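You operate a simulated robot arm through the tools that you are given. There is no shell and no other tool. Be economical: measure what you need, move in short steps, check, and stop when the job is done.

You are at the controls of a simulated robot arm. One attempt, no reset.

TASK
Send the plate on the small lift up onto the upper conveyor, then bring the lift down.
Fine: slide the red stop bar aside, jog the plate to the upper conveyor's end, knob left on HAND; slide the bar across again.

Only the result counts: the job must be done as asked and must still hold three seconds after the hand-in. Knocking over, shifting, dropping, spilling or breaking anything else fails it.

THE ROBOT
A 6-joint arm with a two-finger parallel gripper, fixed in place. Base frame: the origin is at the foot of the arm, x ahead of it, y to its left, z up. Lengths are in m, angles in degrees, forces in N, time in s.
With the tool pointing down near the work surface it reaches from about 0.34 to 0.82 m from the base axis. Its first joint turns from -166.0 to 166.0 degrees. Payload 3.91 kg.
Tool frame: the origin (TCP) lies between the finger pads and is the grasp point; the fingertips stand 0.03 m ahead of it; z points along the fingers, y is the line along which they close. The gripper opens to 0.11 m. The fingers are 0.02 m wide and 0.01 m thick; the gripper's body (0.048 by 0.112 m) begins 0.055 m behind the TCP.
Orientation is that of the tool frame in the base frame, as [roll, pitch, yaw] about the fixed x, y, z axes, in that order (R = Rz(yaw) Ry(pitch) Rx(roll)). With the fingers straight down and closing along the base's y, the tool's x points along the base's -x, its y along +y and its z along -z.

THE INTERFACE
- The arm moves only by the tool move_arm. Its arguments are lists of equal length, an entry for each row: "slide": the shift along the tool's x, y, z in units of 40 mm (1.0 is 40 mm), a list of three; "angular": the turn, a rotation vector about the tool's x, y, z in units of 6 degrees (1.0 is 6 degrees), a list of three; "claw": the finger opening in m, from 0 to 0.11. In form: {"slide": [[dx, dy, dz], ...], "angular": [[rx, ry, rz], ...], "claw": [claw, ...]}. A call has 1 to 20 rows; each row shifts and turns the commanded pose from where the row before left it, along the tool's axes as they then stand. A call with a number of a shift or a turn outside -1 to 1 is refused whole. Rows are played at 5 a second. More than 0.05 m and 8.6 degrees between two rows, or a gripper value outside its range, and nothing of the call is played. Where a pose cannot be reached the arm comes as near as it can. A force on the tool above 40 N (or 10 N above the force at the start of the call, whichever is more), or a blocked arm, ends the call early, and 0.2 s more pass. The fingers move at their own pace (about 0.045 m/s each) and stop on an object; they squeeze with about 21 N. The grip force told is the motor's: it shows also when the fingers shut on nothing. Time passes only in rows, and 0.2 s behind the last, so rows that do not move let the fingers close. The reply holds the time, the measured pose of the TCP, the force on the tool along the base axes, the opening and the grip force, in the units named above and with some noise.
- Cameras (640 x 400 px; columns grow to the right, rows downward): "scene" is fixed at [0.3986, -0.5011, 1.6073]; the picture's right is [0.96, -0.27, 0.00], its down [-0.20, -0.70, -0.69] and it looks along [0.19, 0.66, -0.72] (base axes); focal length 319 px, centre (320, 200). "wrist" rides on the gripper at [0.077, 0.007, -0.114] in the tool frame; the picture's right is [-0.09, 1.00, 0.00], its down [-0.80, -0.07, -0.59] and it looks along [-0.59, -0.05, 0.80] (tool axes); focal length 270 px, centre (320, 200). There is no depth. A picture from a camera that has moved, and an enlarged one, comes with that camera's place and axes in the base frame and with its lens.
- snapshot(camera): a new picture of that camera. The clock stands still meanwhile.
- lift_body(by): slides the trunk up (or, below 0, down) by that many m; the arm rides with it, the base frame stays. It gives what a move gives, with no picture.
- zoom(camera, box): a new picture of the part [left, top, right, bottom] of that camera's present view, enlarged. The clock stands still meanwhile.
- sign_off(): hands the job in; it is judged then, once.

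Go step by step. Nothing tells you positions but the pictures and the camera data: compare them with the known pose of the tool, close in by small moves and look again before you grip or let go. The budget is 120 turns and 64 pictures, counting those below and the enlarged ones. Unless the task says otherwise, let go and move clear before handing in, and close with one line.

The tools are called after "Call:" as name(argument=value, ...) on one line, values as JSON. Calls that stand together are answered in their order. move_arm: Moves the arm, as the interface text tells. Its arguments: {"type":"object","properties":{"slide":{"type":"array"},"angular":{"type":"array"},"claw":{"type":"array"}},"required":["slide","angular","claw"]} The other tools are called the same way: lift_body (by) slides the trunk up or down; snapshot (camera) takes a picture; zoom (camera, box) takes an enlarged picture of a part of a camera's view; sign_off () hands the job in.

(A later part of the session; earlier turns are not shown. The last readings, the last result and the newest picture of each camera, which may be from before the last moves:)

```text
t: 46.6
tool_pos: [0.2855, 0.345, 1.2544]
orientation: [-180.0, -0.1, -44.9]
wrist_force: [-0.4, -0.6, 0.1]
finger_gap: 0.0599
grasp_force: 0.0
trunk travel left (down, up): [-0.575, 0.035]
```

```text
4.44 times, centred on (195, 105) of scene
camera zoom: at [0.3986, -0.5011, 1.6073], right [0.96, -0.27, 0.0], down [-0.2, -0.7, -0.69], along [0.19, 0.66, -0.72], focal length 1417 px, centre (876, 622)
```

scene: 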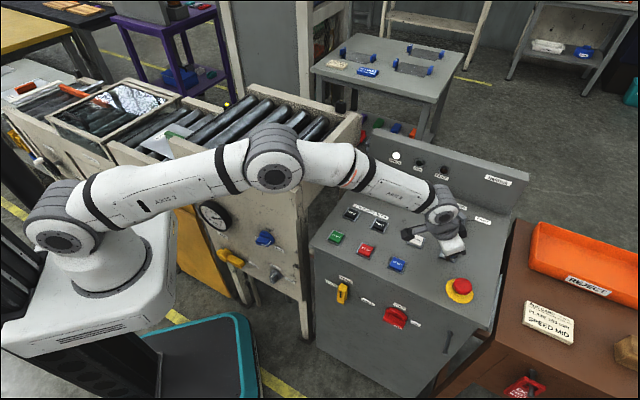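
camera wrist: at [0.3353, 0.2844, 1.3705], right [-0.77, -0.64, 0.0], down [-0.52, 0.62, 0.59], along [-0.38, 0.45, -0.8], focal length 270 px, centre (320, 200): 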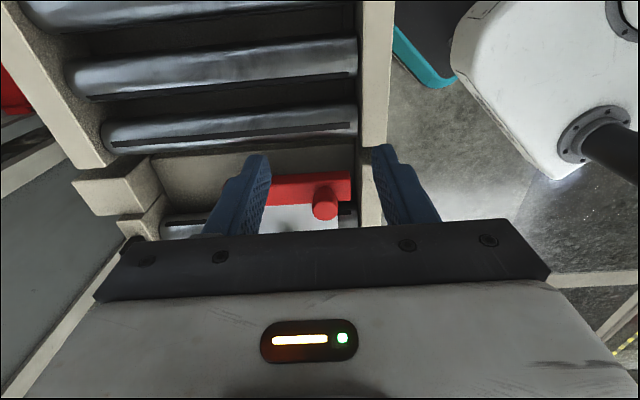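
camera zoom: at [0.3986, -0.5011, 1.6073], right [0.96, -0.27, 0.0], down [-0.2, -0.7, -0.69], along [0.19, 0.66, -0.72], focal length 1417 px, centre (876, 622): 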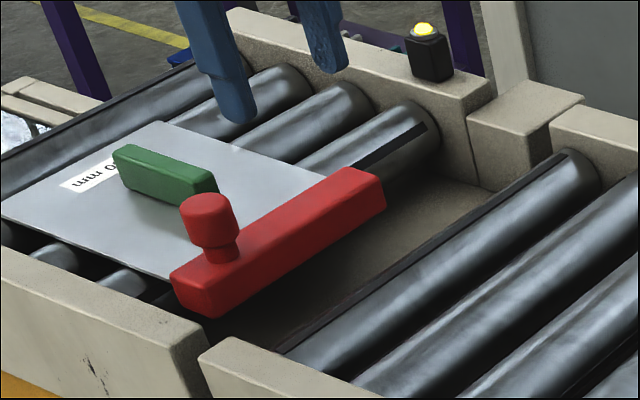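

The bar sits with its near end at the near rail, its peg is easily graspable, and the free way out looks to be toward the near side over the rail. Moving over the peg.

Call:
move_arm(slide=[[-0.947, -0.02, 0.2], [-0.947, -0.02, 0.2], [-0.947, -0.02, 0.2], [0, 0, 0.65], [0, 0, 0.65], [0, 0, 0]], angular=[[0, 0, 0], [0, 0, 0], [0, 0, 0], [0, 0, 0], [0, 0, 0], [0, 0, 0]], claw=[0.06, 0.06, 0.06, 0.06, 0.06, 0.06])

Call:
snapshot(camera="wrist")

Call:
zoom(camera="scene", box=[130, 60, 260, 150])

```text
t: 48.0
tool_pos: [0.2059, 0.4275, 1.1809]
orientation: [-180.0, 0.0, -45.0]
wrist_force: [0.1, 0.7, -0.1]
finger_gap: 0.06
grasp_force: 0.0
trunk travel left (down, up): [-0.575, 0.035]
```

```text
25 pictures are left
camera wrist: at [0.2552, 0.3672, 1.2957], right [-0.77, -0.64, 0.0], down [-0.52, 0.62, 0.59], along [-0.38, 0.46, -0.8], focal length 270 px, centre (320, 200)
```

wrist: 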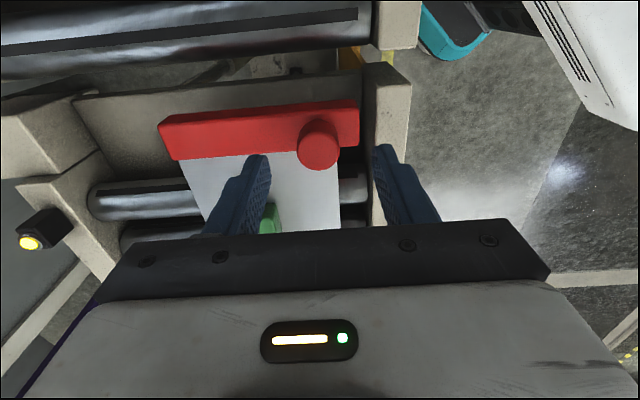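

```text
4.44 times, centred on (195, 105) of scene
camera zoom: at [0.3986, -0.5011, 1.6073], right [0.96, -0.27, 0.0], down [-0.2, -0.7, -0.69], along [0.19, 0.66, -0.72], focal length 1417 px, centre (876, 622)
```

zoom: 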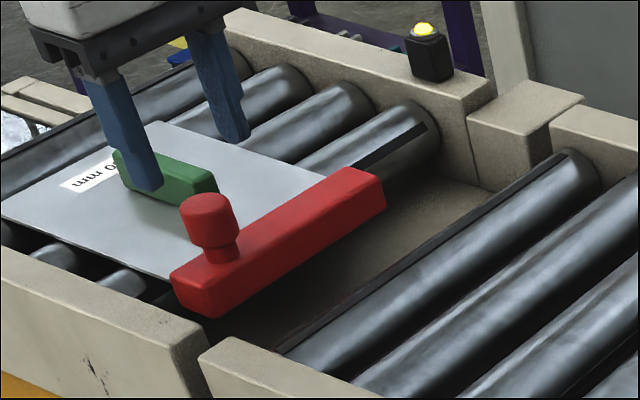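

Nearly centred on the peg. Descending around its head and closing.

Call:
move_arm(slide=[[-0.1, 0, 0.8], [0, 0, 0.8], [0, 0, 0], [0, 0, 0], [0, 0, 0], [0, 0, 0]], angular=[[0, 0, 0], [0, 0, 0], [0, 0, 0], [0, 0, 0], [0, 0, 0], [0, 0, 0]], claw=[0.06, 0.06, 0.06, 0.02, 0.02, 0.02])

Call:
zoom(camera="scene", box=[130, 60, 260, 150])

```text
t: 49.4
tool_pos: [0.2053, 0.4318, 1.1161]
orientation: [-179.8, 0.1, -45.1]
wrist_force: [13.9, 13.9, 0.3]
finger_gap: 0.0317
grasp_force: 43.0
trunk travel left (down, up): [-0.575, 0.035]
```

```text
4.44 times, centred on (195, 105) of scene
camera zoom: at [0.3986, -0.5011, 1.6073], right [0.96, -0.27, 0.0], down [-0.2, -0.7, -0.69], along [0.19, 0.66, -0.72], focal length 1417 px, centre (876, 622)
```

zoom: 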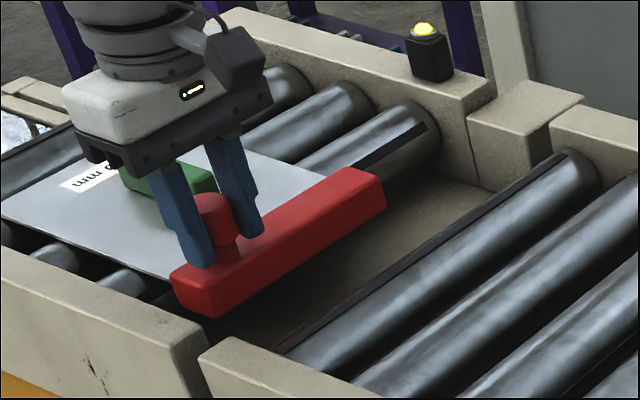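

Peg held (31.7 mm). Testing a small slide toward the far side and reading the force.

Call:
move_arm(slide=[[0, -0.15, 0], [0, -0.15, 0], [0, 0, 0]], angular=[[0, 0, 0], [0, 0, 0], [0, 0, 0]], claw=[0.02, 0.02, 0.02])

```text
t: 50.2
tool_pos: [0.2109, 0.4367, 1.115]
orientation: [-179.9, 0.0, -44.9]
wrist_force: [3.7, -3.0, 15.5]
finger_gap: 0.0316
grasp_force: 44.4
trunk travel left (down, up): [-0.575, 0.035]
```

It moves easily that way. Continuing 24 mm and looking.

Call:
move_arm(slide=[[0, -0.2, 0], [0, -0.2, 0], [0, -0.2, 0], [0, 0, 0]], angular=[[0, 0, 0], [0, 0, 0], [0, 0, 0], [0, 0, 0]], claw=[0.02, 0.02, 0.02, 0.02])

Call:
zoom(camera="scene", box=[130, 60, 260, 150])

```text
t: 51.2
tool_pos: [0.2283, 0.4533, 1.1152]
orientation: [-179.8, 0.1, -45.0]
wrist_force: [2.7, -0.8, 20.8]
finger_gap: 0.0312
grasp_force: 44.7
trunk travel left (down, up): [-0.575, 0.035]
```

```text
4.44 times, centred on (195, 105) of scene
camera zoom: at [0.3986, -0.5011, 1.6073], right [0.96, -0.27, 0.0], down [-0.2, -0.7, -0.69], along [0.19, 0.66, -0.72], focal length 1417 px, centre (876, 622)
```

zoom: 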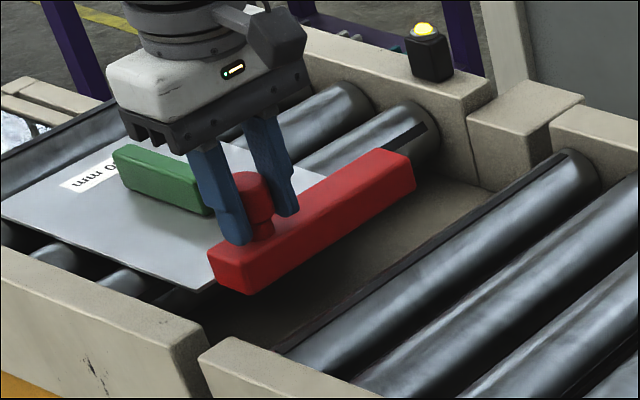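

The bar slides toward the far side. Continuing until clear or stopped.

Call:
move_arm(slide=[[0, -0.25, -0.03], [0, -0.25, 0], [0, -0.25, 0], [0, -0.25, 0], [0, -0.25, 0], [0, -0.25, 0], [0, 0, 0]], angular=[[0, 0, 0], [0, 0, 0], [0, 0, 0], [0, 0, 0], [0, 0, 0], [0, 0, 0], [0, 0, 0]], claw=[0.02, 0.02, 0.02, 0.02, 0.02, 0.02, 0.02])

Call:
zoom(camera="scene", box=[130, 60, 260, 150])

```text
t: 52.8
tool_pos: [0.271, 0.4976, 1.1157]
orientation: [179.9, -0.1, -45.0]
wrist_force: [-0.6, 1.1, -12.8]
finger_gap: 0.0315
grasp_force: 45.1
trunk travel left (down, up): [-0.575, 0.035]
```

```text
4.44 times, centred on (195, 105) of scene
camera zoom: at [0.3986, -0.5011, 1.6073], right [0.96, -0.27, 0.0], down [-0.2, -0.7, -0.69], along [0.19, 0.66, -0.72], focal length 1417 px, centre (876, 622)
```

zoom: 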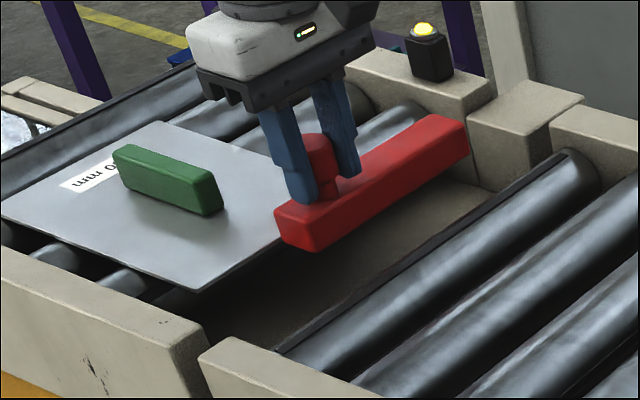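

The bar is nearly past the plate's far corner. Continuing to the stop.

Call:
move_arm(slide=[[0, -0.2, 0], [0, -0.2, 0], [0, -0.2, 0], [0, -0.2, 0], [0, -0.2, 0], [0, 0, 0]], angular=[[0, 0, 0], [0, 0, 0], [0, 0, 0], [0, 0, 0], [0, 0, 0], [0, 0, 0]], claw=[0.02, 0.02, 0.02, 0.02, 0.02, 0.02])

Call:
zoom(camera="scene", box=[130, 60, 260, 150])

```text
t: 54.2
tool_pos: [0.2996, 0.5257, 1.116]
orientation: [179.9, 0.0, -44.9]
wrist_force: [-0.9, 1.7, -20.7]
finger_gap: 0.0315
grasp_force: 44.9
trunk travel left (down, up): [-0.575, 0.035]
```

```text
4.44 times, centred on (195, 105) of scene
camera zoom: at [0.3986, -0.5011, 1.6073], right [0.96, -0.27, 0.0], down [-0.2, -0.7, -0.69], along [0.19, 0.66, -0.72], focal length 1417 px, centre (876, 622)
```

zoom: 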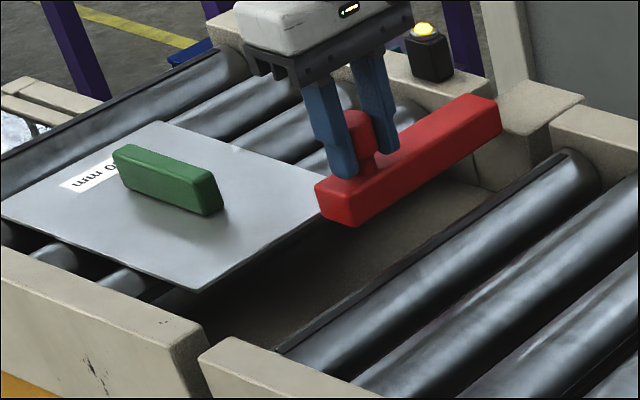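

The bar passes over the far rail as intended; a little more for clearance of the plate's corner.

Call:
move_arm(slide=[[0, -0.2, 0.015], [0, -0.2, 0], [0, -0.2, 0], [0, -0.2, 0], [0, 0, 0]], angular=[[0, 0, 0], [0, 0, 0], [0, 0, 0], [0, 0, 0], [0, 0, 0]], claw=[0.02, 0.02, 0.02, 0.02, 0.02])

Call:
zoom(camera="scene", box=[130, 60, 260, 150])

```text
t: 55.4
tool_pos: [0.3232, 0.5478, 1.1154]
orientation: [-179.8, 0.0, -44.9]
wrist_force: [0.9, 0.9, -0.2]
finger_gap: 0.0318
grasp_force: 45.4
trunk travel left (down, up): [-0.575, 0.035]
```

```text
4.44 times, centred on (195, 105) of scene
camera zoom: at [0.3986, -0.5011, 1.6073], right [0.96, -0.27, 0.0], down [-0.2, -0.7, -0.69], along [0.19, 0.66, -0.72], focal length 1417 px, centre (876, 622)
```

zoom: 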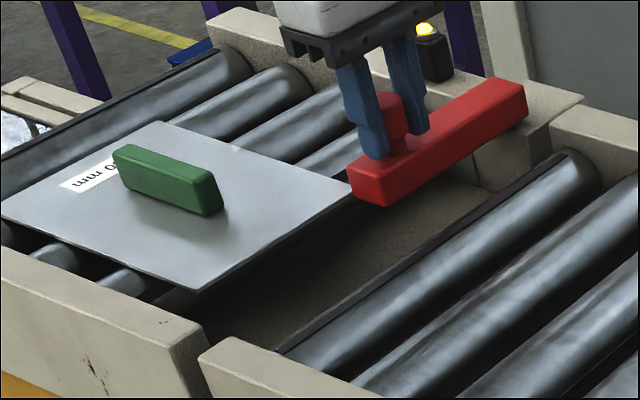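

Plate's far corner is just at the bar's end. A bit further, until the guide's stop or about 30 mm.

Call:
move_arm(slide=[[0, -0.2, 0], [0, -0.2, 0], [0, -0.2, 0], [0, -0.2, 0], [0, 0, 0]], angular=[[0, 0, 0], [0, 0, 0], [0, 0, 0], [0, 0, 0], [0, 0, 0]], claw=[0.02, 0.02, 0.02, 0.02, 0.02])

Call:
zoom(camera="scene", box=[130, 60, 260, 150])

```text
t: 56.6
tool_pos: [0.3451, 0.5704, 1.1149]
orientation: [180.0, 0.1, -45.0]
wrist_force: [0.7, 1.4, -6.6]
finger_gap: 0.0313
grasp_force: 45.0
trunk travel left (down, up): [-0.575, 0.035]
```

```text
4.44 times, centred on (195, 105) of scene
camera zoom: at [0.3986, -0.5011, 1.6073], right [0.96, -0.27, 0.0], down [-0.2, -0.7, -0.69], along [0.19, 0.66, -0.72], focal length 1417 px, centre (876, 622)
```

zoom: 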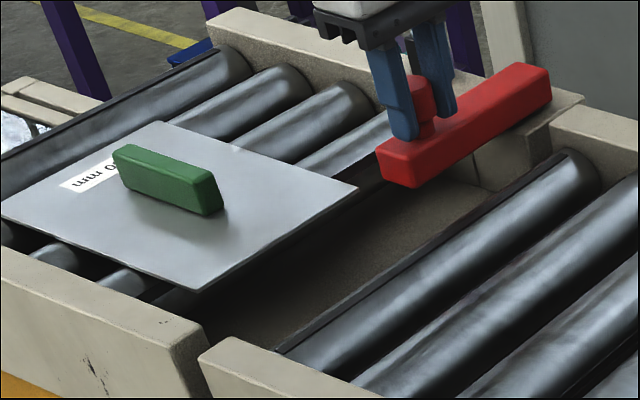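

Plate's path is clear. I'll add a last 15 mm for margin, then release, rise and look.

Call:
move_arm(slide=[[0, -0.19, 0], [0, -0.19, 0], [0, 0, 0], [0, 0, 0], [0, 0, 0], [0, 0, -0.9], [0, 0, -0.9], [0, 0, -0.9], [0, 0, -0.9]], angular=[[0, 0, 0], [0, 0, 0], [0, 0, 0], [0, 0, 0], [0, 0, 0], [0, 0, 0], [0, 0, 0], [0, 0, 0], [0, 0, 0]], claw=[0.02, 0.02, 0.06, 0.06, 0.06, 0.06, 0.06, 0.06, 0.06])

Call:
snapshot(camera="wrist")

```text
t: 58.6
tool_pos: [0.3537, 0.5799, 1.2605]
orientation: [180.0, 0.0, -45.0]
wrist_force: [-0.4, -1.2, 0.1]
finger_gap: 0.06
grasp_force: 0.3
trunk travel left (down, up): [-0.575, 0.035]
```

```text
17 pictures are left
camera wrist: at [0.404, 0.5195, 1.3751], right [-0.77, -0.64, 0.0], down [-0.52, 0.62, 0.59], along [-0.38, 0.46, -0.8], focal length 270 px, centre (320, 200)
```

wrist: 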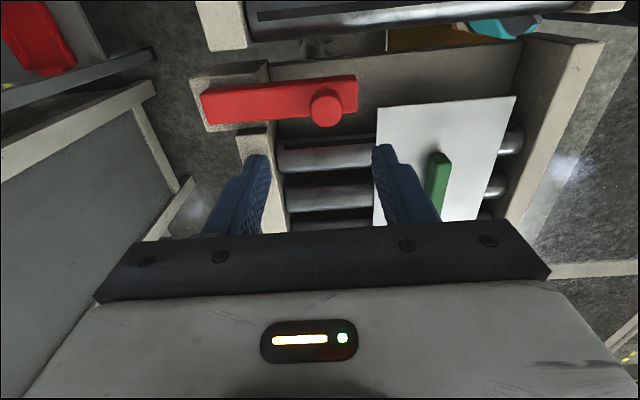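

The bar is clear of the plate path. Going to the FWD button next: first turning back, then crossing at safe height.

Call:
move_arm(slide=[[0, 0, 0], [0, 0, 0], [0, 0, 0], [0, 0, 0], [0, 0, 0], [0, 0, 0], [0, 0, 0], [0, 0, 0], [0, 0, 0], [0, 0, 0], [0, 0, 0], [0, 0, 0], [0, 0, 0], [0, 0, 0], [0, 0, 0]], angular=[[0, 0, 1], [0, 0, 1], [0, 0, 1], [0, 0, 1], [0, 0, 1], [0, 0, 1], [0, 0, 1], [0, 0, 1], [0, 0, 1], [0, 0, 1], [0, 0, 1], [0, 0, 1], [0, 0, 1], [0, 0, 1], [0, 0, 1]], claw=[0, 0, 0, 0, 0, 0, 0, 0, 0, 0, 0, 0, 0, 0, 0])

Call:
move_arm(slide=[[0.2, -0.972, 0], [0.2, -0.972, 0], [0.2, -0.972, 0], [0.2, -0.972, 0], [0.2, -0.972, 0], [0.2, -0.972, 0], [0.2, -0.972, 0], [0.2, -0.972, 0], [0.2, -0.972, 0], [0.2, -0.972, 0], [0.2, -0.972, 0], [0.2, -0.972, 0], [0.2, -0.972, 0], [0.2, -0.972, 0], [0.2, -0.972, 0], [0.2, -0.972, 0], [0.2, -0.972, 0], [0, 0, 0]], angular=[[0, 0, 0], [0, 0, 0], [0, 0, 0], [0, 0, 0], [0, 0, 0], [0, 0, 0], [0, 0, 0], [0, 0, 0], [0, 0, 0], [0, 0, 0], [0, 0, 0], [0, 0, 0], [0, 0, 0], [0, 0, 0], [0, 0, 0], [0, 0, 0], [0, 0, 0], [0, 0, 0]], claw=[0, 0, 0, 0, 0, 0, 0, 0, 0, 0, 0, 0, 0, 0, 0, 0, 0, 0])

```text
t: 61.8
tool_pos: [0.3561, 0.5829, 1.2591]
orientation: [180.0, 0.0, -135.1]
wrist_force: [0.5, 0.2, -0.3]
finger_gap: 0.0002
grasp_force: 21.1
trunk travel left (down, up): [-0.575, 0.035]
```

```text
t: 65.6
tool_pos: [0.7279, 0.0168, 1.2603]
orientation: [-180.0, 0.0, -134.9]
wrist_force: [0.4, 0.3, 0.3]
finger_gap: 0.0001
grasp_force: 20.7
trunk travel left (down, up): [-0.575, 0.035]
```

Above FWD now. Descending to just above the button.

Call:
move_arm(slide=[[0, 0, 0.9], [0, 0, 0.9], [0, 0, 0.9], [0, 0, 0.9], [0, 0, 0.9], [0, 0, 0.9], [0, 0, 0.9], [0, 0, 0.9], [0, 0, 0.9], [0, 0, 0]], angular=[[0, 0, 0], [0, 0, 0], [0, 0, 0], [0, 0, 0], [0, 0, 0], [0, 0, 0], [0, 0, 0], [0, 0, 0], [0, 0, 0], [0, 0, 0]], claw=[0, 0, 0, 0, 0, 0, 0, 0, 0, 0])

Call:
snapshot(camera="scene")

```text
t: 67.8
tool_pos: [0.728, 0.0156, 0.936]
orientation: [-179.9, 0.0, -135.1]
wrist_force: [0.1, -0.3, 0.5]
finger_gap: 0.0
grasp_force: 21.1
trunk travel left (down, up): [-0.575, 0.035]
```

```text
16 pictures are left
```

scene: 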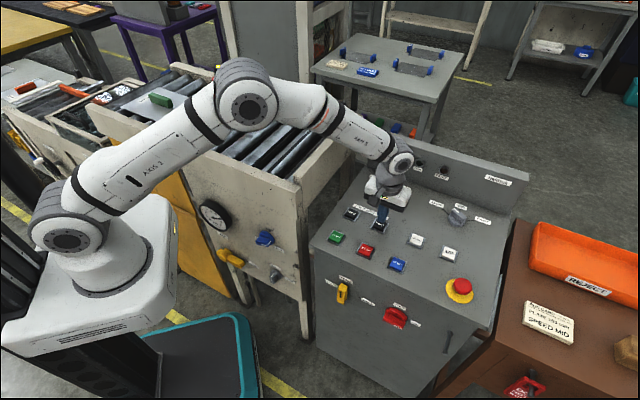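

Fingertips are right over FWD. A short jog: press, hold about a second, release, look.

Call:
move_arm(slide=[[0, 0, 0.35], [0, 0, 0.12], [0, 0, 0.05], [0, 0, 0], [0, 0, 0], [0, 0, 0]], angular=[[0, 0, 0], [0, 0, 0], [0, 0, 0], [0, 0, 0], [0, 0, 0], [0, 0, 0]], claw=[0, 0, 0, 0, 0, 0])

Call:
move_arm(slide=[[0, 0, -0.5]], angular=[[0, 0, 0]], claw=[0])

Call:
zoom(camera="scene", box=[100, 60, 420, 240])

```text
t: 69.2
tool_pos: [0.7271, 0.0181, 0.9154]
orientation: [180.0, 0.0, -135.0]
wrist_force: [-0.2, -2.8, 3.7]
finger_gap: 0.0
grasp_force: 21.5
trunk travel left (down, up): [-0.575, 0.035]
```

```text
t: 69.6
tool_pos: [0.7265, 0.019, 0.9371]
orientation: [-180.0, 0.0, -135.0]
wrist_force: [-0.2, -0.5, 0.0]
finger_gap: 0.0001
grasp_force: 20.9
trunk travel left (down, up): [-0.575, 0.035]
```

```text
2.00 times, centred on (260, 150) of scene
camera zoom: at [0.3986, -0.5011, 1.6073], right [0.96, -0.27, 0.0], down [-0.2, -0.7, -0.69], along [0.19, 0.66, -0.72], focal length 638 px, centre (440, 300)
```

zoom: 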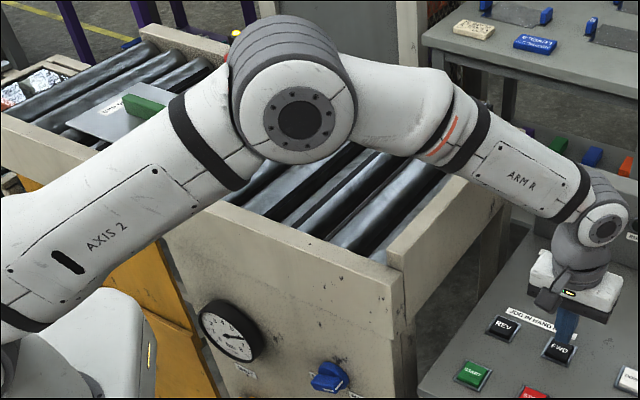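

FWD works: the plate moved roughly 0.1 m in about a second toward the upper conveyor. Jogging about 2 s more.

Call:
move_arm(slide=[[0, 0, 0.5], [0, 0, 0.03], [0, 0, 0], [0, 0, 0], [0, 0, 0], [0, 0, 0], [0, 0, 0], [0, 0, 0], [0, 0, 0], [0, 0, 0]], angular=[[0, 0, 0], [0, 0, 0], [0, 0, 0], [0, 0, 0], [0, 0, 0], [0, 0, 0], [0, 0, 0], [0, 0, 0], [0, 0, 0], [0, 0, 0]], claw=[0, 0, 0, 0, 0, 0, 0, 0, 0, 0])

Call:
move_arm(slide=[[0, 0, -0.53]], angular=[[0, 0, 0]], claw=[0])

Call:
zoom(camera="scene", box=[100, 60, 420, 240])

```text
t: 71.8
tool_pos: [0.7287, 0.0186, 0.9152]
orientation: [-180.0, 0.0, -135.0]
wrist_force: [1.0, 0.1, 4.2]
finger_gap: 0.0
grasp_force: 21.0
trunk travel left (down, up): [-0.575, 0.035]
```

```text
t: 72.2
tool_pos: [0.729, 0.0177, 0.9377]
orientation: [180.0, 0.0, -135.0]
wrist_force: [0.9, 0.3, 0.1]
finger_gap: 0.0003
grasp_force: 21.0
trunk travel left (down, up): [-0.575, 0.035]
```

```text
2.00 times, centred on (260, 150) of scene
camera zoom: at [0.3986, -0.5011, 1.6073], right [0.96, -0.27, 0.0], down [-0.2, -0.7, -0.69], along [0.19, 0.66, -0.72], focal length 638 px, centre (440, 300)
```

zoom: 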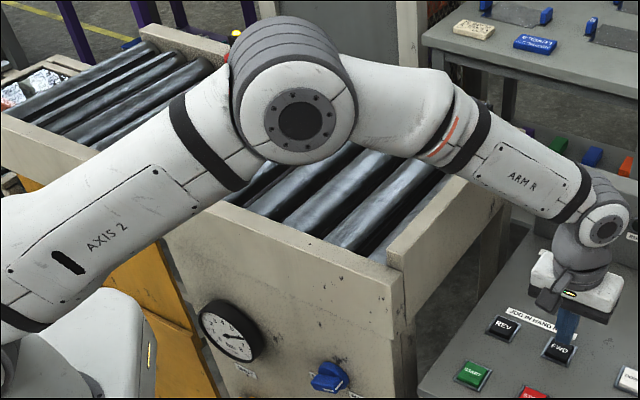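

The plate is now hidden behind the elbow, partway on. Another jog of about a second.

Call:
move_arm(slide=[[0, 0, 0.5], [0, 0, 0.03], [0, 0, 0], [0, 0, 0], [0, 0, 0]], angular=[[0, 0, 0], [0, 0, 0], [0, 0, 0], [0, 0, 0], [0, 0, 0]], claw=[0, 0, 0, 0, 0])

Call:
move_arm(slide=[[0, 0, -0.53]], angular=[[0, 0, 0]], claw=[0])

Call:
zoom(camera="scene", box=[100, 60, 420, 240])

```text
t: 73.4
tool_pos: [0.7278, 0.0187, 0.9141]
orientation: [-179.9, 0.1, -134.9]
wrist_force: [1.5, 4.4, 8.6]
finger_gap: 0.0001
grasp_force: 20.5
trunk travel left (down, up): [-0.575, 0.035]
```

```text
t: 73.8
tool_pos: [0.727, 0.0182, 0.9351]
orientation: [-180.0, 0.0, -135.0]
wrist_force: [-0.4, -0.4, 0.8]
finger_gap: 0.0001
grasp_force: 20.9
trunk travel left (down, up): [-0.575, 0.035]
```

```text
2.00 times, centred on (260, 150) of scene
camera zoom: at [0.3986, -0.5011, 1.6073], right [0.96, -0.27, 0.0], down [-0.2, -0.7, -0.69], along [0.19, 0.66, -0.72], focal length 638 px, centre (440, 300)
```

zoom: 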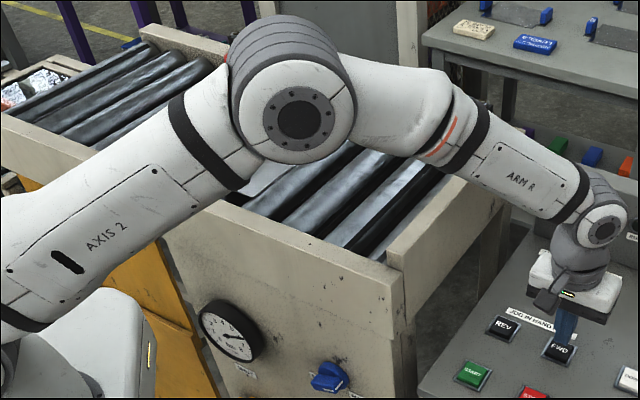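

The plate's front edge shows at mid-conveyor; about 0.2 m remain at roughly 0.06 m/s. Jogging about 2.2 s.

Call:
move_arm(slide=[[0, 0, 0.5], [0, 0, 0.03], [0, 0, 0], [0, 0, 0], [0, 0, 0], [0, 0, 0], [0, 0, 0], [0, 0, 0], [0, 0, 0], [0, 0, 0], [0, 0, 0]], angular=[[0, 0, 0], [0, 0, 0], [0, 0, 0], [0, 0, 0], [0, 0, 0], [0, 0, 0], [0, 0, 0], [0, 0, 0], [0, 0, 0], [0, 0, 0], [0, 0, 0]], claw=[0, 0, 0, 0, 0, 0, 0, 0, 0, 0, 0])

Call:
move_arm(slide=[[0, 0, -0.53]], angular=[[0, 0, 0]], claw=[0])

Call:
zoom(camera="scene", box=[160, 80, 400, 220])

```text
t: 76.2
tool_pos: [0.7276, 0.0181, 0.9139]
orientation: [179.9, 0.0, -135.0]
wrist_force: [2.9, -0.6, 11.3]
finger_gap: 0.0
grasp_force: 21.2
trunk travel left (down, up): [-0.575, 0.035]
```

```text
t: 76.6
tool_pos: [0.7257, 0.019, 0.9344]
orientation: [179.9, -0.1, -135.0]
wrist_force: [-0.3, 0.5, 0.1]
finger_gap: 0.0
grasp_force: 20.8
trunk travel left (down, up): [-0.575, 0.035]
```

```text
2.67 times, centred on (280, 150) of scene
camera zoom: at [0.3986, -0.5011, 1.6073], right [0.96, -0.27, 0.0], down [-0.2, -0.7, -0.69], along [0.19, 0.66, -0.72], focal length 850 px, centre (427, 333)
```

zoom: 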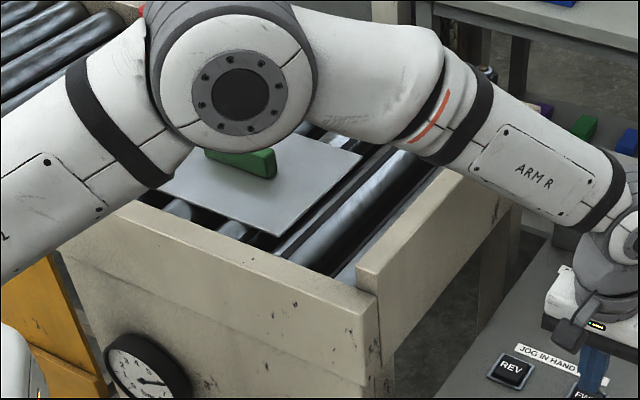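

About 0.09 m remain to the end wall. Jogging about 1.3 s.

Call:
move_arm(slide=[[0, 0, 0.5], [0, 0, 0.03], [0, 0, 0], [0, 0, 0], [0, 0, 0], [0, 0, 0]], angular=[[0, 0, 0], [0, 0, 0], [0, 0, 0], [0, 0, 0], [0, 0, 0], [0, 0, 0]], claw=[0, 0, 0, 0, 0, 0])

Call:
move_arm(slide=[[0, 0, -0.53]], angular=[[0, 0, 0]], claw=[0])

Call:
zoom(camera="scene", box=[160, 80, 400, 220])

```text
t: 78.0
tool_pos: [0.7269, 0.0201, 0.9145]
orientation: [-180.0, 0.1, -135.0]
wrist_force: [2.9, 4.3, 11.5]
finger_gap: 0.0
grasp_force: 21.0
trunk travel left (down, up): [-0.575, 0.035]
```

```text
t: 78.4
tool_pos: [0.7238, 0.0192, 0.9347]
orientation: [179.9, -0.1, -135.0]
wrist_force: [-0.2, -0.6, -0.5]
finger_gap: 0.0001
grasp_force: 20.7
trunk travel left (down, up): [-0.575, 0.035]
```

```text
2.67 times, centred on (280, 150) of scene
camera zoom: at [0.3986, -0.5011, 1.6073], right [0.96, -0.27, 0.0], down [-0.2, -0.7, -0.69], along [0.19, 0.66, -0.72], focal length 850 px, centre (427, 333)
```

zoom: 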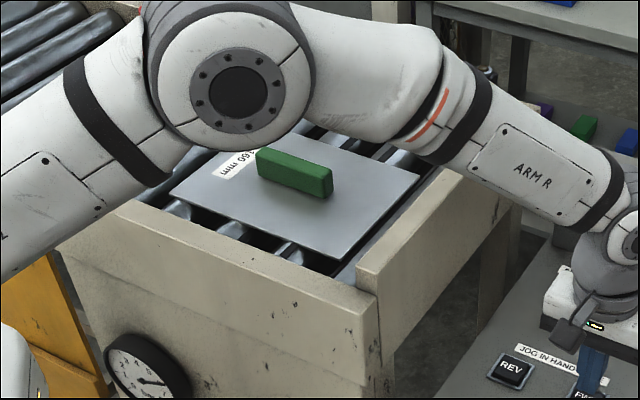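

A little remains to the end wall; one more short jog.

Call:
move_arm(slide=[[0, 0, 0.5], [0, 0, 0.03], [0, 0, 0], [0, 0, 0]], angular=[[0, 0, 0], [0, 0, 0], [0, 0, 0], [0, 0, 0]], claw=[0, 0, 0, 0])

Call:
move_arm(slide=[[0, 0, -0.53]], angular=[[0, 0, 0]], claw=[0])

Call:
zoom(camera="scene", box=[160, 80, 400, 220])

```text
t: 79.4
tool_pos: [0.7254, 0.0187, 0.9146]
orientation: [-179.9, 0.0, -134.9]
wrist_force: [-0.4, 1.7, 12.7]
finger_gap: 0.0
grasp_force: 20.8
trunk travel left (down, up): [-0.575, 0.035]
```

```text
t: 79.8
tool_pos: [0.7244, 0.0194, 0.932]
orientation: [180.0, -0.1, -135.0]
wrist_force: [-0.1, -1.1, -0.4]
finger_gap: 0.0
grasp_force: 21.2
trunk travel left (down, up): [-0.575, 0.035]
```

```text
2.67 times, centred on (280, 150) of scene
camera zoom: at [0.3986, -0.5011, 1.6073], right [0.96, -0.27, 0.0], down [-0.2, -0.7, -0.69], along [0.19, 0.66, -0.72], focal length 850 px, centre (427, 333)
```

zoom: 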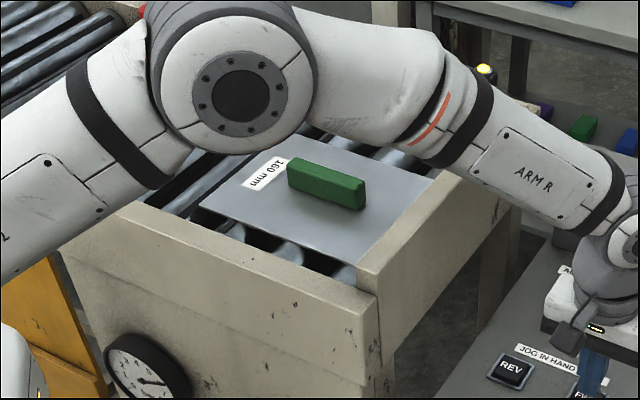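

The plate is at the end and the end sensor's lamp is lit. Next the DOWN button at about (0.803,-0.060): rise, shift, press and hold.

Call:
move_arm(slide=[[0, 0, -1], [0, -0.927, 0], [0, -0.927, 0], [0, -0.927, 0], [0, 0, 0], [0, 0, 0.95]], angular=[[0, 0, 0], [0, 0, 0], [0, 0, 0], [0, 0, 0], [0, 0, 0], [0, 0, 0]], claw=[0, 0, 0, 0, 0, 0])

Call:
snapshot(camera="scene")

```text
t: 81.2
tool_pos: [0.8086, -0.0585, 0.938]
orientation: [-180.0, 0.0, -135.0]
wrist_force: [0.0, -0.2, -0.4]
finger_gap: 0.0
grasp_force: 20.9
trunk travel left (down, up): [-0.575, 0.035]
```

```text
9 pictures are left
```

scene: 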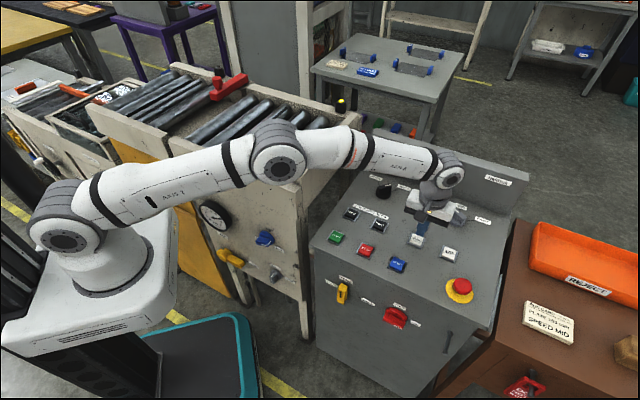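

DOWN is located, but it is safer to close the bar while the lift is up (the state it travelled in before, and better access). So first rising and going back to the peg.

Call:
move_arm(slide=[[0, 0, -0.9], [0, 0, -0.9], [0, 0, -0.9], [0, 0, -0.9], [0, 0, -0.9], [0, 0, -0.9], [0, 0, -0.9], [0, 0, -0.9], [0, 0, -0.9]], angular=[[0, 0, 0], [0, 0, 0], [0, 0, 0], [0, 0, 0], [0, 0, 0], [0, 0, 0], [0, 0, 0], [0, 0, 0], [0, 0, 0]], claw=[0.06, 0.06, 0.06, 0.06, 0.06, 0.06, 0.06, 0.06, 0.06])

Call:
move_arm(slide=[[-0.164, 0.966, 0], [-0.164, 0.966, 0], [-0.164, 0.966, 0], [-0.164, 0.966, 0], [-0.164, 0.966, 0], [-0.164, 0.966, 0], [-0.164, 0.966, 0], [-0.164, 0.966, 0], [-0.164, 0.966, 0], [-0.164, 0.966, 0], [-0.164, 0.966, 0], [-0.164, 0.966, 0], [-0.164, 0.966, 0], [-0.164, 0.966, 0], [-0.164, 0.966, 0], [-0.164, 0.966, 0], [-0.164, 0.966, 0], [-0.164, 0.966, 0], [-0.164, 0.966, 0], [-0.164, 0.966, 0]], angular=[[0, 0, 0], [0, 0, 0], [0, 0, 0], [0, 0, 0], [0, 0, 0], [0, 0, 0], [0, 0, 0], [0, 0, 0], [0, 0, 0], [0, 0, 0], [0, 0, 0], [0, 0, 0], [0, 0, 0], [0, 0, 0], [0, 0, 0], [0, 0, 0], [0, 0, 0], [0, 0, 0], [0, 0, 0], [0, 0, 0]], claw=[0.06, 0.06, 0.06, 0.06, 0.06, 0.06, 0.06, 0.06, 0.06, 0.06, 0.06, 0.06, 0.06, 0.06, 0.06, 0.06, 0.06, 0.06, 0.06, 0.06])

Call:
move_arm(slide=[[0, 0, 0], [0, 0, 0], [0, 0, 0], [0, 0, 0], [0, 0, 0], [0, 0, 0], [0, 0, 0], [0, 0, 0], [0, 0, 0], [0, 0, 0], [0, 0, 0], [0, 0, 0], [0, 0, 0], [0, 0, 0], [0, 0, 0], [0, 0, 0]], angular=[[0, 0, -1], [0, 0, -1], [0, 0, -1], [0, 0, -1], [0, 0, -1], [0, 0, -1], [0, 0, -1], [0, 0, -1], [0, 0, -1], [0, 0, -1], [0, 0, -1], [0, 0, -1], [0, 0, -1], [0, 0, -1], [0, 0, -1], [0, 0, 0]], claw=[0.06, 0.06, 0.06, 0.06, 0.06, 0.06, 0.06, 0.06, 0.06, 0.06, 0.06, 0.06, 0.06, 0.06, 0.06, 0.06])

```text
t: 83.2
tool_pos: [0.7732, -0.0559, 1.2377]
orientation: [-179.9, 0.0, -135.1]
wrist_force: [0.1, 0.8, -0.3]
finger_gap: 0.0601
grasp_force: 0.0
out of reach, approached as far as the arm can: row 6, 7, 8, 9
trunk travel left (down, up): [-0.575, 0.035]
```

```text
t: 87.4
tool_pos: [0.7708, -0.0481, 1.2372]
orientation: [179.9, -0.2, -135.0]
wrist_force: [-0.5, -0.1, 0.6]
finger_gap: 0.06
grasp_force: 0.0
out of reach, approached as far as the arm can: row 1, 2, 3, 4, 5, 6, 7, 8, 9, 10, 11, 12, 13, 14, 15, 16, 17, 18, 19, 20
trunk travel left (down, up): [-0.575, 0.035]
```

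```text
t: 90.8
tool_pos: [0.7696, -0.0501, 1.2395]
orientation: [180.0, 0.1, -45.0]
wrist_force: [-1.0, 0.3, -0.3]
finger_gap: 0.0599
grasp_force: 0.1
trunk travel left (down, up): [-0.575, 0.035]
```

The rise went out of reach at that radius, so the crossing did not happen; the arm is now at (0.77,-0.05) turned to the right yaw. Crossing now.

Call:
move_arm(slide=[[-0.972, -0.2015, 0], [-0.972, -0.2015, 0], [-0.972, -0.2015, 0], [-0.972, -0.2015, 0], [-0.972, -0.2015, 0], [-0.972, -0.2015, 0], [-0.972, -0.2015, 0], [-0.972, -0.2015, 0], [-0.972, -0.2015, 0], [-0.972, -0.2015, 0], [-0.972, -0.2015, 0], [-0.972, -0.2015, 0], [-0.972, -0.2015, 0], [-0.972, -0.2015, 0], [-0.972, -0.2015, 0], [-0.972, -0.2015, 0], [-0.972, -0.2015, 0], [-0.972, -0.2015, 0], [-0.972, -0.2015, 0], [0, 0, 0]], angular=[[0, 0, 0], [0, 0, 0], [0, 0, 0], [0, 0, 0], [0, 0, 0], [0, 0, 0], [0, 0, 0], [0, 0, 0], [0, 0, 0], [0, 0, 0], [0, 0, 0], [0, 0, 0], [0, 0, 0], [0, 0, 0], [0, 0, 0], [0, 0, 0], [0, 0, 0], [0, 0, 0], [0, 0, 0], [0, 0, 0]], claw=[0.06, 0.06, 0.06, 0.06, 0.06, 0.06, 0.06, 0.06, 0.06, 0.06, 0.06, 0.06, 0.06, 0.06, 0.06, 0.06, 0.06, 0.06, 0.06, 0.06])

```text
t: 95.0
tool_pos: [0.5129, 0.5222, 1.2848]
orientation: [179.9, 0.0, -45.0]
wrist_force: [-0.2, -0.1, 0.3]
finger_gap: 0.0601
grasp_force: 0.1
out of reach, approached as far as the arm can: row 1, 2, 3, 4, 5, 6, 7, 8, 9, 10, 11, 12, 13, 16, 17, 18, 19
trunk travel left (down, up): [-0.575, 0.035]
```

The arm ended at (0.513, 0.522); I'll bring it in to above the peg with short rows and check the result.

Call:
move_arm(slide=[[-0.77, 0.35, 0.22], [-0.77, 0.35, 0.22], [0, 0, 0]], angular=[[0, 0, 0], [0, 0, 0], [0, 0, 0]], claw=[0.06, 0.06, 0.06])

```text
t: 95.8
tool_pos: [0.4622, 0.5652, 1.2802]
orientation: [179.5, -0.1, -45.1]
wrist_force: [0.1, -0.6, 0.3]
finger_gap: 0.0601
grasp_force: 0.1
out of reach, approached as far as the arm can: row 1, 2
trunk travel left (down, up): [-0.575, 0.035]
```

At the reach limit for this height; moving inwards and slightly lower.

Call:
move_arm(slide=[[0, 0.8, 0.4], [0, 0.8, 0.4], [-0.7, 0, 0], [-0.7, 0, 0], [-0.7, 0, 0], [0, 0, 0]], angular=[[0, 0, 0], [0, 0, 0], [0, 0, 0], [0, 0, 0], [0, 0, 0], [0, 0, 0]], claw=[0.06, 0.06, 0.06, 0.06, 0.06, 0.06])

```text
t: 97.2
tool_pos: [0.3905, 0.6176, 1.2749]
orientation: [-179.8, 0.0, -45.0]
wrist_force: [-1.3, 0.0, -0.5]
finger_gap: 0.0602
grasp_force: 0.1
out of reach, approached as far as the arm can: row 1, 2, 4
trunk travel left (down, up): [-0.575, 0.035]
```

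Close; moving in 50 mm and down.

Call:
move_arm(slide=[[0, 0.42, 0.7], [0, 0.42, 0.7], [0, 0.42, 0.7], [0, 0, 0]], angular=[[0, 0, 0], [0, 0, 0], [0, 0, 0], [0, 0, 0]], claw=[0.06, 0.06, 0.06, 0.06])

```text
t: 98.2
tool_pos: [0.3567, 0.5833, 1.1911]
orientation: [180.0, 0.0, -45.1]
wrist_force: [1.6, -0.6, 0.2]
finger_gap: 0.0597
grasp_force: 0.0
trunk travel left (down, up): [-0.575, 0.035]
```

Now over the peg's expected place, in reach. One look to confirm.

Call:
snapshot(camera="wrist")

```text
8 pictures are left
camera wrist: at [0.4058, 0.5223, 1.3064], right [-0.77, -0.64, 0.0], down [-0.52, 0.62, 0.59], along [-0.38, 0.46, -0.8], focal length 270 px, centre (320, 200)
```

wrist: 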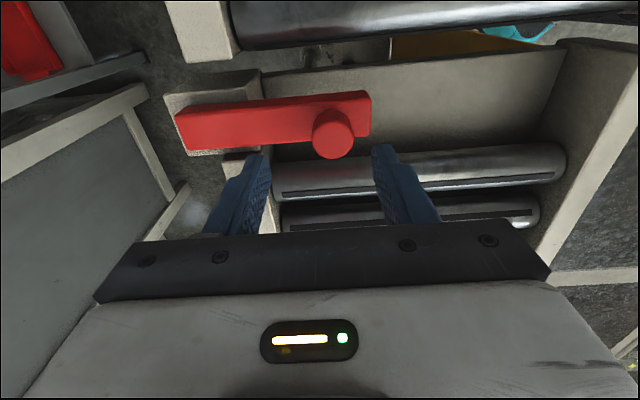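

The peg is about 10 mm toward the near side. Correcting, descending and gripping.

Call:
move_arm(slide=[[0, 0.25, 0], [0, 0, 0.95], [0, 0, 0.93], [0, 0, 0], [0, 0, 0], [0, 0, 0], [0, 0, 0]], angular=[[0, 0, 0], [0, 0, 0], [0, 0, 0], [0, 0, 0], [0, 0, 0], [0, 0, 0], [0, 0, 0]], claw=[0.06, 0.06, 0.06, 0.06, 0.02, 0.02, 0.02])

```text
t: 99.8
tool_pos: [0.3505, 0.5745, 1.1148]
orientation: [179.9, 0.0, -45.1]
wrist_force: [-2.3, -3.2, -2.3]
finger_gap: 0.0315
grasp_force: 43.5
trunk travel left (down, up): [-0.575, 0.035]
```

Peg gripped. Sliding the bar back about 0.19 m across.

Call:
move_arm(slide=[[0, 0.25, 0], [0, 0.25, 0], [0, 0.25, 0], [0, 0.25, 0], [0, 0.25, 0], [0, 0.25, 0], [0, 0.25, 0], [0, 0.25, 0], [0, 0.25, 0], [0, 0.25, 0], [0, 0.25, 0], [0, 0.25, 0], [0, 0.25, 0], [0, 0.25, 0], [0, 0.25, 0], [0, 0.25, 0], [0, 0.25, 0], [0, 0.25, 0], [0, 0.25, 0], [0, 0, 0]], angular=[[0, 0, 0], [0, 0, 0], [0, 0, 0], [0, 0, 0], [0, 0, 0], [0, 0, 0], [0, 0, 0], [0, 0, 0], [0, 0, 0], [0, 0, 0], [0, 0, 0], [0, 0, 0], [0, 0, 0], [0, 0, 0], [0, 0, 0], [0, 0, 0], [0, 0, 0], [0, 0, 0], [0, 0, 0], [0, 0, 0]], claw=[0.02, 0.02, 0.02, 0.02, 0.02, 0.02, 0.02, 0.02, 0.02, 0.02, 0.02, 0.02, 0.02, 0.02, 0.02, 0.02, 0.02, 0.02, 0.02, 0.02])

```text
t: 104.0
tool_pos: [0.217, 0.4394, 1.1147]
orientation: [-179.9, 0.0, -45.1]
wrist_force: [7.6, -9.1, 3.1]
finger_gap: 0.0313
grasp_force: 44.9
trunk travel left (down, up): [-0.575, 0.035]
```

About 15 mm to go to the original place.

Call:
move_arm(slide=[[0, 0.15, 0], [0, 0.15, 0], [0, 0.1, 0], [0, 0, 0]], angular=[[0, 0, 0], [0, 0, 0], [0, 0, 0], [0, 0, 0]], claw=[0.02, 0.02, 0.02, 0.02])

Call:
zoom(camera="scene", box=[130, 60, 260, 150])

```text
t: 105.0
tool_pos: [0.206, 0.4308, 1.114]
orientation: [-180.0, 0.1, -45.0]
wrist_force: [12.7, 0.3, 5.9]
finger_gap: 0.0316
grasp_force: 44.6
trunk travel left (down, up): [-0.575, 0.035]
```

```text
4.44 times, centred on (195, 105) of scene
camera zoom: at [0.3986, -0.5011, 1.6073], right [0.96, -0.27, 0.0], down [-0.2, -0.7, -0.69], along [0.19, 0.66, -0.72], focal length 1417 px, centre (876, 622)
```

zoom: 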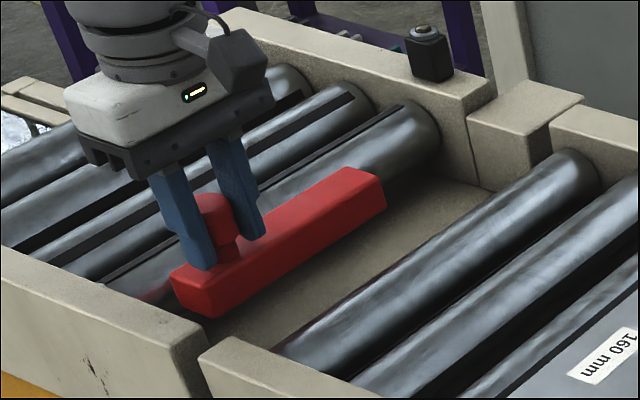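

The bar is back exactly in its original place across. Releasing, rising and returning to the panel.

Call:
move_arm(slide=[[0, 0, 0], [0, 0, 0], [0, 0, 0], [0, 0, -0.8], [0, 0, -0.8], [0, 0, -0.7]], angular=[[0, 0, 0], [0, 0, 0], [0, 0, 0], [0, 0, 0], [0, 0, 0], [0, 0, 0]], claw=[0.06, 0.06, 0.06, 0.06, 0.06, 0.06])

Call:
move_arm(slide=[[0, 0, 0], [0, 0, 0], [0, 0, 0], [0, 0, 0], [0, 0, 0], [0, 0, 0], [0, 0, 0], [0, 0, 0], [0, 0, 0], [0, 0, 0], [0, 0, 0], [0, 0, 0], [0, 0, 0], [0, 0, 0], [0, 0, 0]], angular=[[0, 0, 1], [0, 0, 1], [0, 0, 1], [0, 0, 1], [0, 0, 1], [0, 0, 1], [0, 0, 1], [0, 0, 1], [0, 0, 1], [0, 0, 1], [0, 0, 1], [0, 0, 1], [0, 0, 1], [0, 0, 1], [0, 0, 1]], claw=[0.0, 0.0, 0.0, 0.0, 0.0, 0.0, 0.0, 0.0, 0.0, 0.0, 0.0, 0.0, 0.0, 0.0, 0.0])

Call:
move_arm(slide=[[0, -0.94, 0], [0, -0.94, 0], [0, -0.94, 0], [0, -0.94, 0], [0, -0.94, 0], [0, -0.94, 0], [0, -0.94, 0], [0, -0.94, 0], [0, -0.94, 0], [0, -0.94, 0], [0, -0.94, 0], [0, -0.94, 0], [0, -0.94, 0], [0, -0.94, 0], [0, -0.94, 0], [0, -0.94, 0], [0, -0.94, 0], [0, 0, 0]], angular=[[0, 0, 0], [0, 0, 0], [0, 0, 0], [0, 0, 0], [0, 0, 0], [0, 0, 0], [0, 0, 0], [0, 0, 0], [0, 0, 0], [0, 0, 0], [0, 0, 0], [0, 0, 0], [0, 0, 0], [0, 0, 0], [0, 0, 0], [0, 0, 0], [0, 0, 0], [0, 0, 0]], claw=[0, 0, 0, 0, 0, 0, 0, 0, 0, 0, 0, 0, 0, 0, 0, 0, 0, 0])

```text
t: 106.4
tool_pos: [0.2054, 0.43, 1.2061]
orientation: [-180.0, 0.0, -45.0]
wrist_force: [0.2, 0.0, 0.3]
finger_gap: 0.0598
grasp_force: 0.0
trunk travel left (down, up): [-0.575, 0.035]
```

```text
t: 109.6
tool_pos: [0.2037, 0.4291, 1.2088]
orientation: [180.0, 0.1, -135.1]
wrist_force: [-0.3, -0.8, -0.5]
finger_gap: 0.0
grasp_force: 21.4
trunk travel left (down, up): [-0.575, 0.035]
```

```text
t: 113.4
tool_pos: [0.661, -0.0236, 1.2062]
orientation: [180.0, 0.0, -134.9]
wrist_force: [0.6, 0.0, 0.3]
finger_gap: 0.0
grasp_force: 21.0
trunk travel left (down, up): [-0.575, 0.035]
```

On course. Descending in stages and moving over DOWN.

Call:
move_arm(slide=[[0, 0, 0.9], [0, 0, 0.9], [0, 0, 0.9], [0, 0, 0.9], [-0.4675, -0.79, 0], [-0.4675, -0.79, 0], [-0.4675, -0.79, 0], [-0.4675, -0.79, 0], [0, 0, 0.775], [0, 0, 0.775], [0, 0, 0.775], [0, 0, 0.775], [0, 0, 0]], angular=[[0, 0, 0], [0, 0, 0], [0, 0, 0], [0, 0, 0], [0, 0, 0], [0, 0, 0], [0, 0, 0], [0, 0, 0], [0, 0, 0], [0, 0, 0], [0, 0, 0], [0, 0, 0], [0, 0, 0]], claw=[0, 0, 0, 0, 0, 0, 0, 0, 0, 0, 0, 0, 0])

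Call:
zoom(camera="scene", box=[360, 190, 480, 265])

```text
t: 116.2
tool_pos: [0.8006, -0.0568, 0.9378]
orientation: [180.0, -0.1, -135.1]
wrist_force: [-0.2, 0.5, 0.2]
finger_gap: 0.0001
grasp_force: 20.9
trunk travel left (down, up): [-0.575, 0.035]
```

```text
5.33 times, centred on (420, 228) of scene
camera zoom: at [0.3986, -0.5011, 1.6073], right [0.96, -0.27, 0.0], down [-0.2, -0.7, -0.69], along [0.19, 0.66, -0.72], focal length 1700 px, centre (-213, 53)
```

zoom: 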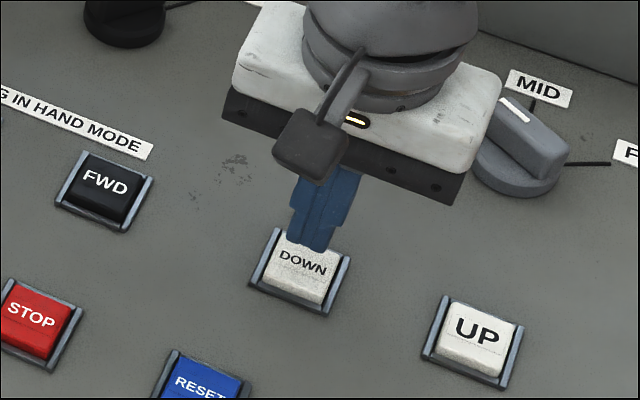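

Tip aligned with DOWN. Pressing and holding about 2.5 s.

Call:
move_arm(slide=[[0, 0, 0.4], [0, 0, 0.15], [0, 0, 0.05], [0, 0, 0], [0, 0, 0], [0, 0, 0], [0, 0, 0], [0, 0, 0], [0, 0, 0], [0, 0, 0], [0, 0, 0], [0, 0, 0], [0, 0, 0], [0, 0, 0], [0, 0, 0], [0, 0, 0]], angular=[[0, 0, 0], [0, 0, 0], [0, 0, 0], [0, 0, 0], [0, 0, 0], [0, 0, 0], [0, 0, 0], [0, 0, 0], [0, 0, 0], [0, 0, 0], [0, 0, 0], [0, 0, 0], [0, 0, 0], [0, 0, 0], [0, 0, 0], [0, 0, 0]], claw=[0, 0, 0, 0, 0, 0, 0, 0, 0, 0, 0, 0, 0, 0, 0, 0])

Call:
snapshot(camera="scene")

```text
t: 119.6
tool_pos: [0.8009, -0.0584, 0.9143]
orientation: [179.9, -0.1, -134.9]
wrist_force: [3.0, -0.6, 8.2]
finger_gap: 0.0
grasp_force: 21.1
trunk travel left (down, up): [-0.575, 0.035]
```

```text
5 pictures are left
```

scene: 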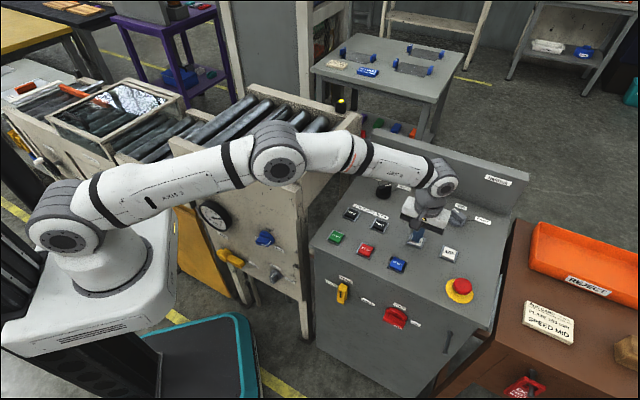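

The lift has gone down. Holding a little longer to be sure it's at the bottom, then releasing and moving clear.

Call:
move_arm(slide=[[0, 0, 0], [0, 0, 0], [0, 0, 0], [0, 0, 0], [0, 0, 0], [0, 0, 0], [0, 0, 0], [0, 0, 0], [0, 0, 0], [0, 0, 0], [0, 0, -0.9], [0, 0, -0.9], [0, 0, -0.9], [0, 0, -0.9], [0.7, 0, -0.6], [0.7, 0, -0.6], [0.7, 0, -0.6], [0.9, 0, 0], [0.9, 0, 0], [0.9, 0, 0]], angular=[[0, 0, 0], [0, 0, 0], [0, 0, 0], [0, 0, 0], [0, 0, 0], [0, 0, 0], [0, 0, 0], [0, 0, 0], [0, 0, 0], [0, 0, 0], [0, 0, 0], [0, 0, 0], [0, 0, 0], [0, 0, 0], [0, 0, 0], [0, 0, 0], [0, 0, 0], [0, 0, 0], [0, 0, 0], [0, 0, 0]], claw=[0, 0, 0, 0, 0, 0, 0, 0, 0, 0, 0, 0, 0, 0, 0, 0, 0, 0, 0, 0])

Call:
snapshot(camera="scene")

```text
t: 123.8
tool_pos: [0.6638, -0.1971, 1.1298]
orientation: [-180.0, 0.0, -135.0]
wrist_force: [0.8, -0.4, 0.0]
finger_gap: 0.0
grasp_force: 20.5
trunk travel left (down, up): [-0.575, 0.035]
```

```text
4 pictures are left
```

scene: 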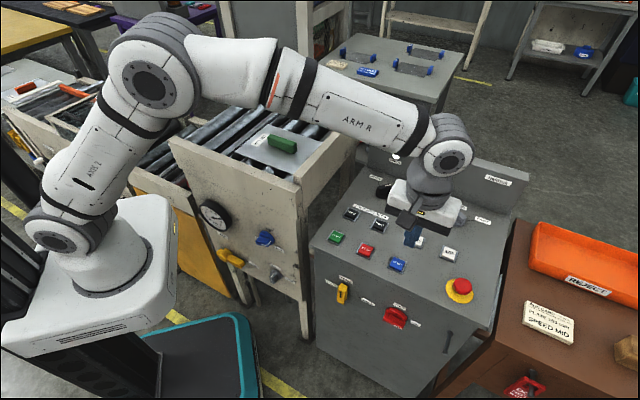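

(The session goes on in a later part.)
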